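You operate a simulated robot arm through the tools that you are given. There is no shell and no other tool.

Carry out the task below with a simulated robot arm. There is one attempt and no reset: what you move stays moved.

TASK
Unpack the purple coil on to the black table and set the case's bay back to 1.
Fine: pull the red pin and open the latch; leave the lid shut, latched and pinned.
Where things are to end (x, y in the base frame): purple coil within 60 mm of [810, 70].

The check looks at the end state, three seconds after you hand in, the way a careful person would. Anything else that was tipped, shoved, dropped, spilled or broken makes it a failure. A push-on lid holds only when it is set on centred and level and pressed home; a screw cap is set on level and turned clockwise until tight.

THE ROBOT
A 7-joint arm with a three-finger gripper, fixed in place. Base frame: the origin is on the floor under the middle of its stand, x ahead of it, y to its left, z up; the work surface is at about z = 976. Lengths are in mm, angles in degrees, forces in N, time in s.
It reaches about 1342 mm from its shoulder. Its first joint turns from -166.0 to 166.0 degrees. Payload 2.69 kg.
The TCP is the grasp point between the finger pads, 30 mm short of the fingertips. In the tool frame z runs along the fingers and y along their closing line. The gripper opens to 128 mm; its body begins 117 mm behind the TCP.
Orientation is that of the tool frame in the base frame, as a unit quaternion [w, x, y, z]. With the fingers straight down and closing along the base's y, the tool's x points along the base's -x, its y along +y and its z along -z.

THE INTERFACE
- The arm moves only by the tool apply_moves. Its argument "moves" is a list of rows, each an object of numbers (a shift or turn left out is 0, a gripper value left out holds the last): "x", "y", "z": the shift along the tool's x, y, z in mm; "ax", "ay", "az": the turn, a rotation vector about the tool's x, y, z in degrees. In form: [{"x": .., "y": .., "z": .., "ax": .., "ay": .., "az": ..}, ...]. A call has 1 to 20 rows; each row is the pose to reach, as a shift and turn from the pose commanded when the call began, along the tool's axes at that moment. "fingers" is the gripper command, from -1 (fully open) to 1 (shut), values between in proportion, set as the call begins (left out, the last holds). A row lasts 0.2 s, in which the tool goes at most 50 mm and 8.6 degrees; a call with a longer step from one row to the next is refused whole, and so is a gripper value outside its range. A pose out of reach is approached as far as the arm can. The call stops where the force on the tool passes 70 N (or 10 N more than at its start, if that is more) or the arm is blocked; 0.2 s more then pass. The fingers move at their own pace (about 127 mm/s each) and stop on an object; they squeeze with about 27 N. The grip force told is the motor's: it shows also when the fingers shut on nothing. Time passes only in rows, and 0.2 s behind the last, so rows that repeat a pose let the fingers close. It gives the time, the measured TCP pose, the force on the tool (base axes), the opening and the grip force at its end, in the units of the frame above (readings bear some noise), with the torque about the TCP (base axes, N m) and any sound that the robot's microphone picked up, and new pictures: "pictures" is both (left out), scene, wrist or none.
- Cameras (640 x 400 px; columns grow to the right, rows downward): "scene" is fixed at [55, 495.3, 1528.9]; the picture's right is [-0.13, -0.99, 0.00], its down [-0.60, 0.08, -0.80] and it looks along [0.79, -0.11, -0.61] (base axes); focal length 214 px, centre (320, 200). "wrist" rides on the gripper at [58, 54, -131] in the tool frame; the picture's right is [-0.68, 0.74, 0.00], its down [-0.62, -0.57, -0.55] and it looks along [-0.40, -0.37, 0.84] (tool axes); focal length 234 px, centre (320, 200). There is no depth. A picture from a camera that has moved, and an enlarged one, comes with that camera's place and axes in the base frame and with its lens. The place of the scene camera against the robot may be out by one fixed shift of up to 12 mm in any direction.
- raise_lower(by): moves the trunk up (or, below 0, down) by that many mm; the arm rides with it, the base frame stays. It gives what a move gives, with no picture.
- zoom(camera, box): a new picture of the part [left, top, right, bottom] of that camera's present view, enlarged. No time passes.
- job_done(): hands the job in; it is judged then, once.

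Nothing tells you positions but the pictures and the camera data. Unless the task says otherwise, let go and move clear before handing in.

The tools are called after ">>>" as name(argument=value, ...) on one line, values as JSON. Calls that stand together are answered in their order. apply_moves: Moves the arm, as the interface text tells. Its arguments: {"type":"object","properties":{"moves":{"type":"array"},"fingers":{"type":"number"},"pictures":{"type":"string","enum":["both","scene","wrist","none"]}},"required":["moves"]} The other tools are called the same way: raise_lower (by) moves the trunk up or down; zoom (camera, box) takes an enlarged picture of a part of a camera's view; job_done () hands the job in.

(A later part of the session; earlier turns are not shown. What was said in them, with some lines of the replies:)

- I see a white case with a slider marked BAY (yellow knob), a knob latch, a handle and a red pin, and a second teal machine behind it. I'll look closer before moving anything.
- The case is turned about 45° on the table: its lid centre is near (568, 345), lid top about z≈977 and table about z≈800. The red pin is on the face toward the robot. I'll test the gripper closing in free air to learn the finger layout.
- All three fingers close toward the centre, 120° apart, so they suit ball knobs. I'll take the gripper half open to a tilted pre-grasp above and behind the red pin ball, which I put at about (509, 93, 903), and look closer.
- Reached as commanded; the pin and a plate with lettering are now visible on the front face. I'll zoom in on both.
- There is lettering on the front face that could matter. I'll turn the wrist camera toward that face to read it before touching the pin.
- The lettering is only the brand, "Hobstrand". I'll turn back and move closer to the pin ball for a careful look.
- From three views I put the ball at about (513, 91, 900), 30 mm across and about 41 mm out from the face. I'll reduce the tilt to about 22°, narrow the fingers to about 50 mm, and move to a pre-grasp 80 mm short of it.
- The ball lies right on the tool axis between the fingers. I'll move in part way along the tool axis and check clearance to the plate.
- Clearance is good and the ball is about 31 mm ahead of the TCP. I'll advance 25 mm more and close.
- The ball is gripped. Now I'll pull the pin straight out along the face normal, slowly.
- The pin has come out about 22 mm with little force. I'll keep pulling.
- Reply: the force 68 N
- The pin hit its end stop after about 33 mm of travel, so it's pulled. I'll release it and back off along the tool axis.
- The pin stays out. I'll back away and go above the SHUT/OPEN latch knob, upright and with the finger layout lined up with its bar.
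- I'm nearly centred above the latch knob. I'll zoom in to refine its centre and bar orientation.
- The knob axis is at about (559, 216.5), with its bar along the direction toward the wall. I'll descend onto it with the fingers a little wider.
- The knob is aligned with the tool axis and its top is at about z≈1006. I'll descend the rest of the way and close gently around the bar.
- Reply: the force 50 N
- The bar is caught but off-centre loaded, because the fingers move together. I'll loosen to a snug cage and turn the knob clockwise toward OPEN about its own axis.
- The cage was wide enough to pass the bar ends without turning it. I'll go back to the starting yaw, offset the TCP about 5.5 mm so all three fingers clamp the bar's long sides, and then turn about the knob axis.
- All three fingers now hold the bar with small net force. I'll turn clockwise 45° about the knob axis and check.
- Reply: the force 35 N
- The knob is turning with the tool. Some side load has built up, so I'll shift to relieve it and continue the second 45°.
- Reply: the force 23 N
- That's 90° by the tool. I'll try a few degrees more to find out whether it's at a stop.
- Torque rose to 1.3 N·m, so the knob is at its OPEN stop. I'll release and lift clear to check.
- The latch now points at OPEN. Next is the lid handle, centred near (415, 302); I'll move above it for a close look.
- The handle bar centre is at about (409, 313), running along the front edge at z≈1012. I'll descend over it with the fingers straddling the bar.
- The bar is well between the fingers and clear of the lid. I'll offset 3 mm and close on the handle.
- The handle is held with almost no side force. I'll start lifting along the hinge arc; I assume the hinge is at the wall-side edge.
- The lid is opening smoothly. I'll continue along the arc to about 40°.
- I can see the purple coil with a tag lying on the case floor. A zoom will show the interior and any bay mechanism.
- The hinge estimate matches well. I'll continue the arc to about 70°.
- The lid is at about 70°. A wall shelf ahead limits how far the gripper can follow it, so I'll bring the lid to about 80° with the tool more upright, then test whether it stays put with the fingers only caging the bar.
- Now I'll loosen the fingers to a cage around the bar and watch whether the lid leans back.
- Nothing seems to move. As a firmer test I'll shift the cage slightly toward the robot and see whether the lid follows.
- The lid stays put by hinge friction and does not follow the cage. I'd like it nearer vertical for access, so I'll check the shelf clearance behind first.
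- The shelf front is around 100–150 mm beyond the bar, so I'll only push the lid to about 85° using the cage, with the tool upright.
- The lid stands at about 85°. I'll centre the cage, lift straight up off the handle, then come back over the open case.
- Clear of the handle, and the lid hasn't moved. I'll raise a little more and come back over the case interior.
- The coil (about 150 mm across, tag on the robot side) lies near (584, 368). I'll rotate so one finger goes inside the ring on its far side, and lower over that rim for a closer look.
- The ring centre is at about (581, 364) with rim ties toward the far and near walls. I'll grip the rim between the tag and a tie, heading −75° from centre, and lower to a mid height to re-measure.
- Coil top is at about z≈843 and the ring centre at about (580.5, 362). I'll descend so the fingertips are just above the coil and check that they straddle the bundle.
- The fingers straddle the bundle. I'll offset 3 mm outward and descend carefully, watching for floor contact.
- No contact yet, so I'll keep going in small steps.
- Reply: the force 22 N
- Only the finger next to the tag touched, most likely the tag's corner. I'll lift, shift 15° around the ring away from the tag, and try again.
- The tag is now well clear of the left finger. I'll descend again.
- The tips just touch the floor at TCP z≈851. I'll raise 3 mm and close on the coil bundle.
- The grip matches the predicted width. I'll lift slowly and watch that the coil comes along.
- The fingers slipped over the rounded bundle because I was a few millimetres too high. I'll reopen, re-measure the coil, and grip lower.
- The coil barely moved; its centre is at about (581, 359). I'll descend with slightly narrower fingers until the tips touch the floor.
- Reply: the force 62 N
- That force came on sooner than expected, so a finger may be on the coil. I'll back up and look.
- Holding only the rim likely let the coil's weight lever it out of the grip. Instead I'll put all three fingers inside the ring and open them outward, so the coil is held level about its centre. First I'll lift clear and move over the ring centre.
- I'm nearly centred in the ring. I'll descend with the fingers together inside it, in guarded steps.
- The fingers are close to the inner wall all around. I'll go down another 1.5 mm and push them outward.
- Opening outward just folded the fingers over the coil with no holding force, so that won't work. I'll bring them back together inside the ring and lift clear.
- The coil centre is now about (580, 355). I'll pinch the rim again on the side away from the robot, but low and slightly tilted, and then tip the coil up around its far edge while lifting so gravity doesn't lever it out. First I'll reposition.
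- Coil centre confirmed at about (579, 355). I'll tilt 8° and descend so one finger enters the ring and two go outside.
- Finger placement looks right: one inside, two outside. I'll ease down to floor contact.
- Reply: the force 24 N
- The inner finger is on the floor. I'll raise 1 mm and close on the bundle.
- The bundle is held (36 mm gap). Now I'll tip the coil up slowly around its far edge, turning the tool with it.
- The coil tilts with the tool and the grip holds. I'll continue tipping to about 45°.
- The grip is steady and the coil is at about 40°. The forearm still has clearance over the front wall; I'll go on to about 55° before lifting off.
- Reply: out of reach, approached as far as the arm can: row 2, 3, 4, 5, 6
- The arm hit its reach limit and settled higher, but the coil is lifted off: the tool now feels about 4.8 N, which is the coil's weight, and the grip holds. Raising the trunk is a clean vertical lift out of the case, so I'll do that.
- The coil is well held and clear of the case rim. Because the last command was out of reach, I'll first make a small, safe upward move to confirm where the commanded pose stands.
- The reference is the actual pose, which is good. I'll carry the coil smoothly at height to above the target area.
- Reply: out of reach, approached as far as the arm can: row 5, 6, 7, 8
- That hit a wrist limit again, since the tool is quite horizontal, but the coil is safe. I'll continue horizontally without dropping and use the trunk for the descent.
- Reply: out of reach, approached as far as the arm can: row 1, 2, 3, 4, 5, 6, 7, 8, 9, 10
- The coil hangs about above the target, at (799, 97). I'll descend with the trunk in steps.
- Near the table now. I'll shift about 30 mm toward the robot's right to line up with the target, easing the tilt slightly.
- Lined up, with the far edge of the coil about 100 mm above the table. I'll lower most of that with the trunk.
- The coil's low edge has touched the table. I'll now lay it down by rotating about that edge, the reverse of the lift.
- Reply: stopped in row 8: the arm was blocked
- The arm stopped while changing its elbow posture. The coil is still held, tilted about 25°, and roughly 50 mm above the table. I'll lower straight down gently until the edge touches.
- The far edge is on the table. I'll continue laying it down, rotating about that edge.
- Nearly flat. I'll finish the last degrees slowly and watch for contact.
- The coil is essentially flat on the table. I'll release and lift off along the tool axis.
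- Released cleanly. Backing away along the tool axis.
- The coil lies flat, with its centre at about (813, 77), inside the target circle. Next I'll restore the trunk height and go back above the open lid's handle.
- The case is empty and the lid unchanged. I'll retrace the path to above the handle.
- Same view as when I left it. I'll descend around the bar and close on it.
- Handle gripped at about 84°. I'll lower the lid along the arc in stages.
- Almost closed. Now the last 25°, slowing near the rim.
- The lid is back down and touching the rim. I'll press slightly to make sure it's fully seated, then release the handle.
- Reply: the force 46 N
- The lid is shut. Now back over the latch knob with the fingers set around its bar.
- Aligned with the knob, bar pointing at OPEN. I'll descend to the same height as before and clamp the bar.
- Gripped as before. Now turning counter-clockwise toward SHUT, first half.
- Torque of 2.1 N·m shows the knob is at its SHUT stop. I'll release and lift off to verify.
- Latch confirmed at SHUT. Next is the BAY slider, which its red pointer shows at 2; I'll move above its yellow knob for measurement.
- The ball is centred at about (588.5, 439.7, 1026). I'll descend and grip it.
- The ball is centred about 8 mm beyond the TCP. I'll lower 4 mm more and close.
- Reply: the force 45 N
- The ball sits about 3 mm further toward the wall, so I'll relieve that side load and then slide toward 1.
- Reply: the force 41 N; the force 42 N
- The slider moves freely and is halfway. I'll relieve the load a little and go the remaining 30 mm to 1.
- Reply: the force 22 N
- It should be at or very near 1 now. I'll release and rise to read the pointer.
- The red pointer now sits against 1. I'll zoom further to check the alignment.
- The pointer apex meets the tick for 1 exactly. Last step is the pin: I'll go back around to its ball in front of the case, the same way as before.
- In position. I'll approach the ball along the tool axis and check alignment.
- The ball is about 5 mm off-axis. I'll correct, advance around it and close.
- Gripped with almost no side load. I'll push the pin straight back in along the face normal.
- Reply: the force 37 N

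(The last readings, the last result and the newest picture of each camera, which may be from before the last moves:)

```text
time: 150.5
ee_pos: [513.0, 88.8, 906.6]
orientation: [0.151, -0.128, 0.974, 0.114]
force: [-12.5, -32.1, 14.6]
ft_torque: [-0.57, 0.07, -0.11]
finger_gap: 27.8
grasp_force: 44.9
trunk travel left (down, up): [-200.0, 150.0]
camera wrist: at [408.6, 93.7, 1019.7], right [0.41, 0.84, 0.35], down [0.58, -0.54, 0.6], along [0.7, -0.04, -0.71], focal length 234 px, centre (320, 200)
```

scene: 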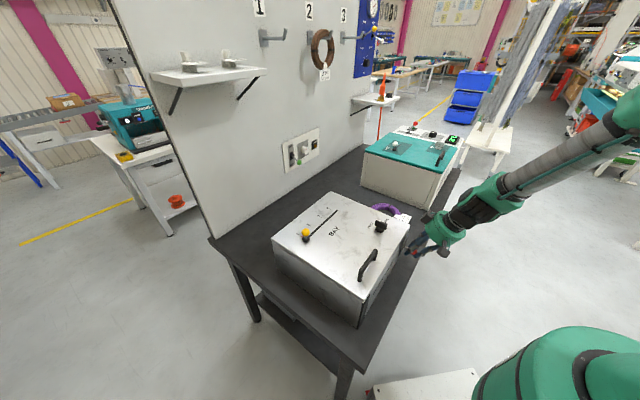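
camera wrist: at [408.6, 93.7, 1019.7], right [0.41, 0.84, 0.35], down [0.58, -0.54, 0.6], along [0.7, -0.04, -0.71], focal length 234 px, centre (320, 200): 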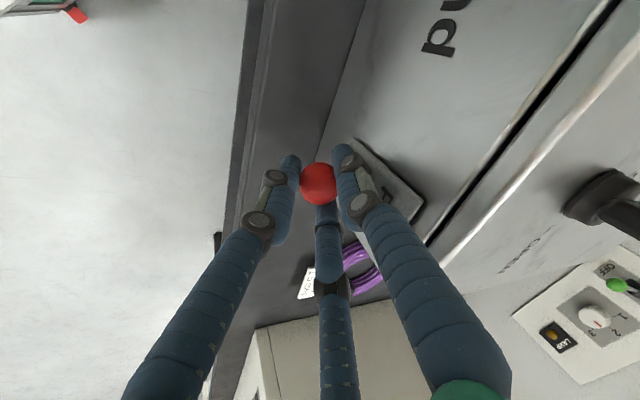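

The pin is fully home: its position matches the original and it's pressing on its stop. I'll release and back off.

>>> apply_moves(moves=[{"x": 1.5, "y": -0.9, "z": -0.7}, {"x": 1.5, "y": -0.9, "z": -0.7}, {"x": 1.5, "y": -0.9, "z": -0.7}], fingers=0.2, pictures="none")

>>> apply_moves(moves=[{"z": -25}, {"z": -60}, {"z": -100}, {"z": -150}], pictures="both")

>>> zoom(camera="wrist", box=[240, 60, 440, 190])

>>> zoom(camera="scene", box=[260, 180, 440, 330])

```text
time: 151.3
ee_pos: [513.2, 89.5, 906.1]
orientation: [0.151, -0.128, 0.974, 0.114]
force: [-0.2, 0.1, -0.6]
ft_torque: [0.02, -0.03, 0.01]
finger_gap: 51.3
grasp_force: 0.0
trunk travel left (down, up): [-200.0, 150.0]
```

```text
time: 152.3
ee_pos: [472.8, 50.7, 1045.5]
orientation: [0.149, -0.128, 0.974, 0.115]
force: [1.3, -0.8, -0.3]
ft_torque: [-0.01, -0.03, -0.04]
finger_gap: 51.3
grasp_force: 0.0
trunk travel left (down, up): [-200.0, 150.0]
camera wrist: at [369.0, 54.4, 1158.2], right [0.41, 0.84, 0.35], down [0.59, -0.54, 0.6], along [0.7, -0.04, -0.72], focal length 234 px, centre (320, 200)
```

scene: 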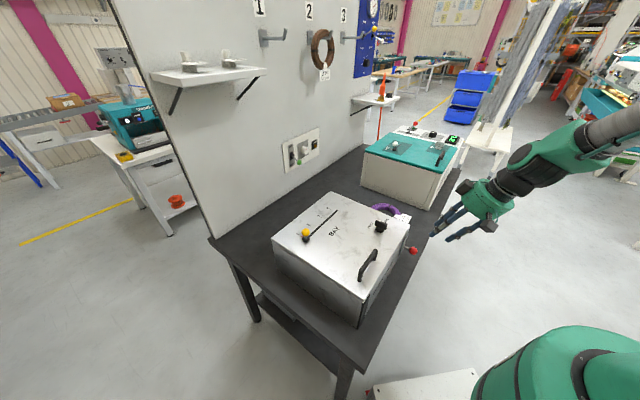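
wrist: 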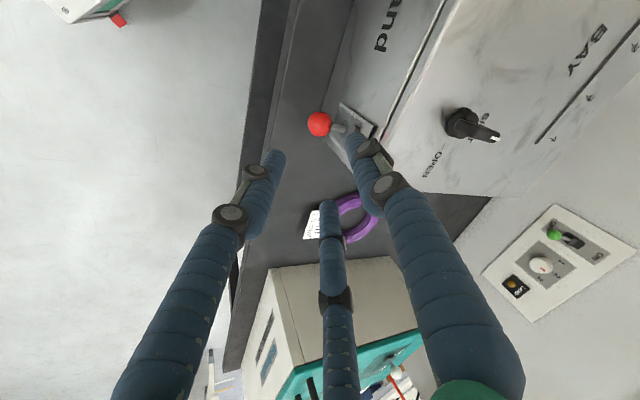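

```text
3.08 times, centred on (340, 125) of wrist
camera zoom: at [369.0, 54.4, 1158.2], right [0.41, 0.84, 0.35], down [0.59, -0.54, 0.6], along [0.7, -0.04, -0.72], focal length 720 px, centre (258, 431)
```

zoom: 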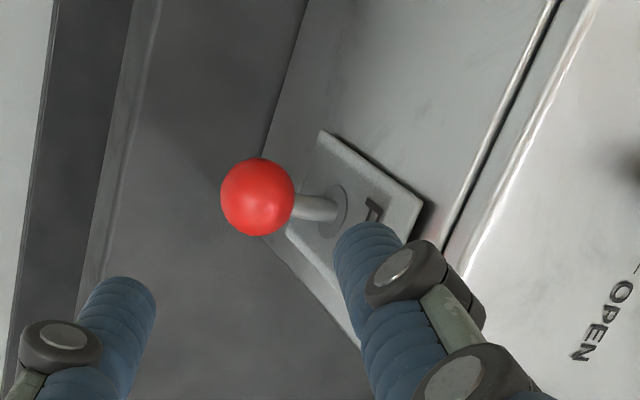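

```text
2.67 times, centred on (350, 255) of scene
camera zoom: at [55.0, 495.3, 1528.9], right [-0.13, -0.99, 0.0], down [-0.6, 0.08, -0.8], along [0.79, -0.11, -0.61], focal length 572 px, centre (240, 53)
```

zoom: 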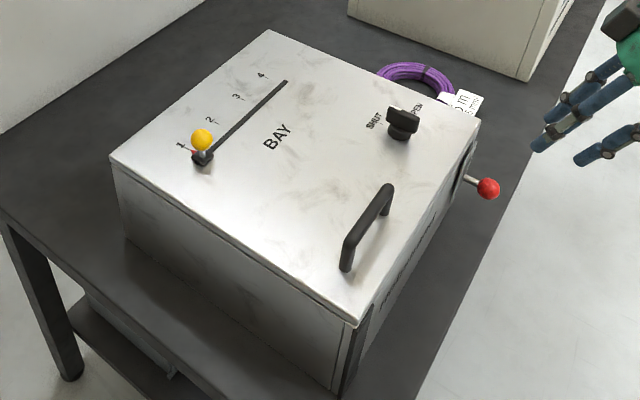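

The pin ball is back exactly where it started. I'll withdraw up and away, and take a final look at everything.

>>> apply_moves(moves=[{"x": -21, "y": 12, "z": -29, "ax": 1.1, "ay": 1.4, "az": 1.2}, {"x": -42, "y": 24.1, "z": -57.9, "ax": 2.2, "ay": 2.9, "az": 2.5}, {"x": -63.1, "y": 36.1, "z": -86.9, "ax": 3.3, "ay": 4.3, "az": 3.7}, {"x": -84.1, "y": 48.1, "z": -115.8, "ax": 4.4, "ay": 5.7, "az": 4.9}, {"x": -105.1, "y": 60.2, "z": -144.8, "ax": 5.5, "ay": 7.2, "az": 6.2}, {"x": -126.2, "y": 72.2, "z": -173.7, "ax": 6.6, "ay": 8.6, "az": 7.4}, {"x": -147.2, "y": 84.2, "z": -202.7, "ax": 7.8, "ay": 10, "az": 8.6}, {"x": -168.2, "y": 96.3, "z": -231.6, "ax": 8.9, "ay": 11.5, "az": 9.9}, {"x": -189.2, "y": 108.3, "z": -260.6, "ax": 10, "ay": 12.9, "az": 11.1}, {"x": -210.3, "y": 120.3, "z": -289.5, "ax": 11.1, "ay": 14.3, "az": 12.3}, {"x": -231.3, "y": 132.4, "z": -318.5, "ax": 12.2, "ay": 15.8, "az": 13.6}, {"x": -252.3, "y": 144.4, "z": -347.4, "ax": 13.3, "ay": 17.2, "az": 14.8}], pictures="both")

>>> zoom(camera="wrist", box=[200, 0, 440, 220])

>>> zoom(camera="scene", box=[350, 180, 440, 260])

```text
time: 154.9
ee_pos: [574.2, 150.2, 1476.8]
orientation: [0.0, -0.001, 1.0, -0.001]
force: [-0.3, -0.2, 0.0]
ft_torque: [-0.02, -0.05, 0.02]
finger_gap: 51.4
grasp_force: 0.0
trunk travel left (down, up): [-200.0, 150.0]
camera wrist: at [514.0, 205.8, 1607.4], right [0.68, 0.74, 0.0], down [0.61, -0.56, 0.55], along [0.41, -0.37, -0.83], focal length 234 px, centre (320, 200)
```

scene: 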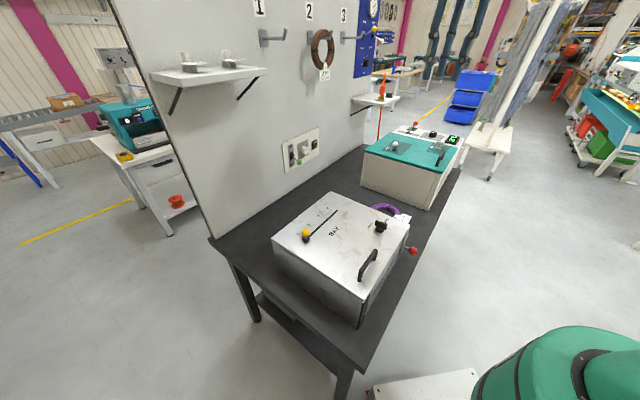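
wrist: 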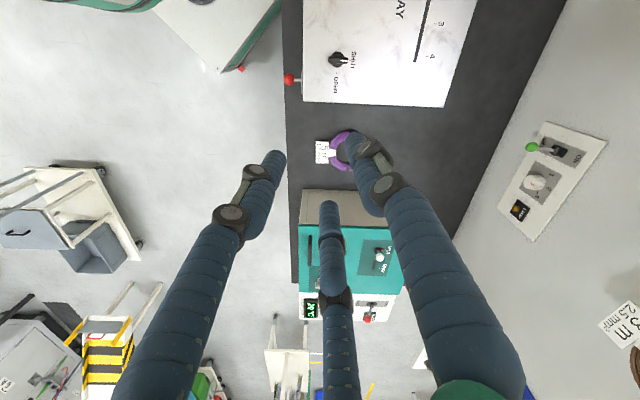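

```text
1.82 times, centred on (320, 110) of wrist
camera zoom: at [514.0, 205.8, 1607.4], right [0.68, 0.74, 0.0], down [0.61, -0.56, 0.55], along [0.41, -0.37, -0.83], focal length 426 px, centre (320, 364)
```

zoom: 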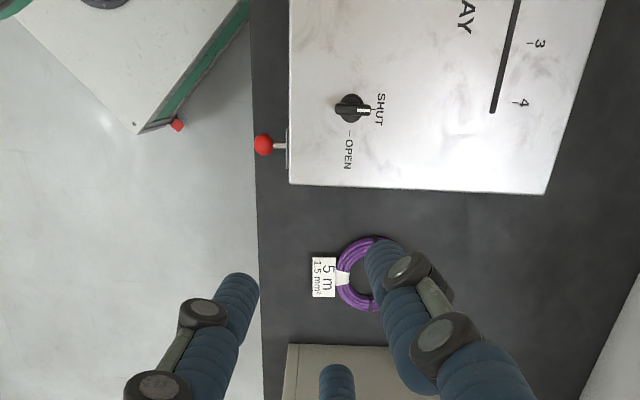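

```text
5.00 times, centred on (395, 220) of scene
camera zoom: at [55.0, 495.3, 1528.9], right [-0.13, -0.99, 0.0], down [-0.6, 0.08, -0.8], along [0.79, -0.11, -0.61], focal length 1072 px, centre (-55, 100)
```

zoom: 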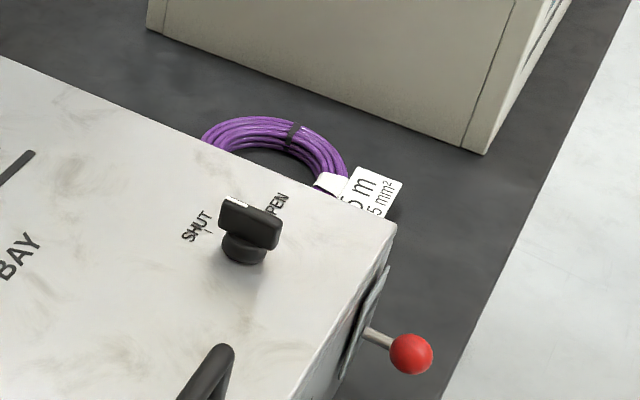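

Everything is in place:
- The coil lies flat at about (812, 75), inside the target circle.
- The bay pointer is on 1.
- The lid is shut, the latch is at SHUT and the pin is fully in.
- The arm is clear.

I'm handing in.

>>> job_done()

```text
The job is handed in.
```

I unpacked the purple coil onto the black table and set the case's bay back to 1, and the job is handed in. I haven't been told the check's result.

- **Coil:** it lies flat at about (812, 75), roughly 5 mm from the target of (810, 70).
- **Bay:** the slider's red pointer lines up with the mark for 1.
- **Case:** the lid is shut, the latch is at SHUT, and the red pin is pushed fully in, back where it started.

The first attempt to lift the coil slipped, and it settled back on the case floor. I then tipped it up on its edge to lift it out. I saw nothing else tipped, moved or dropped in the final pictures, and the arm is clear of the table.
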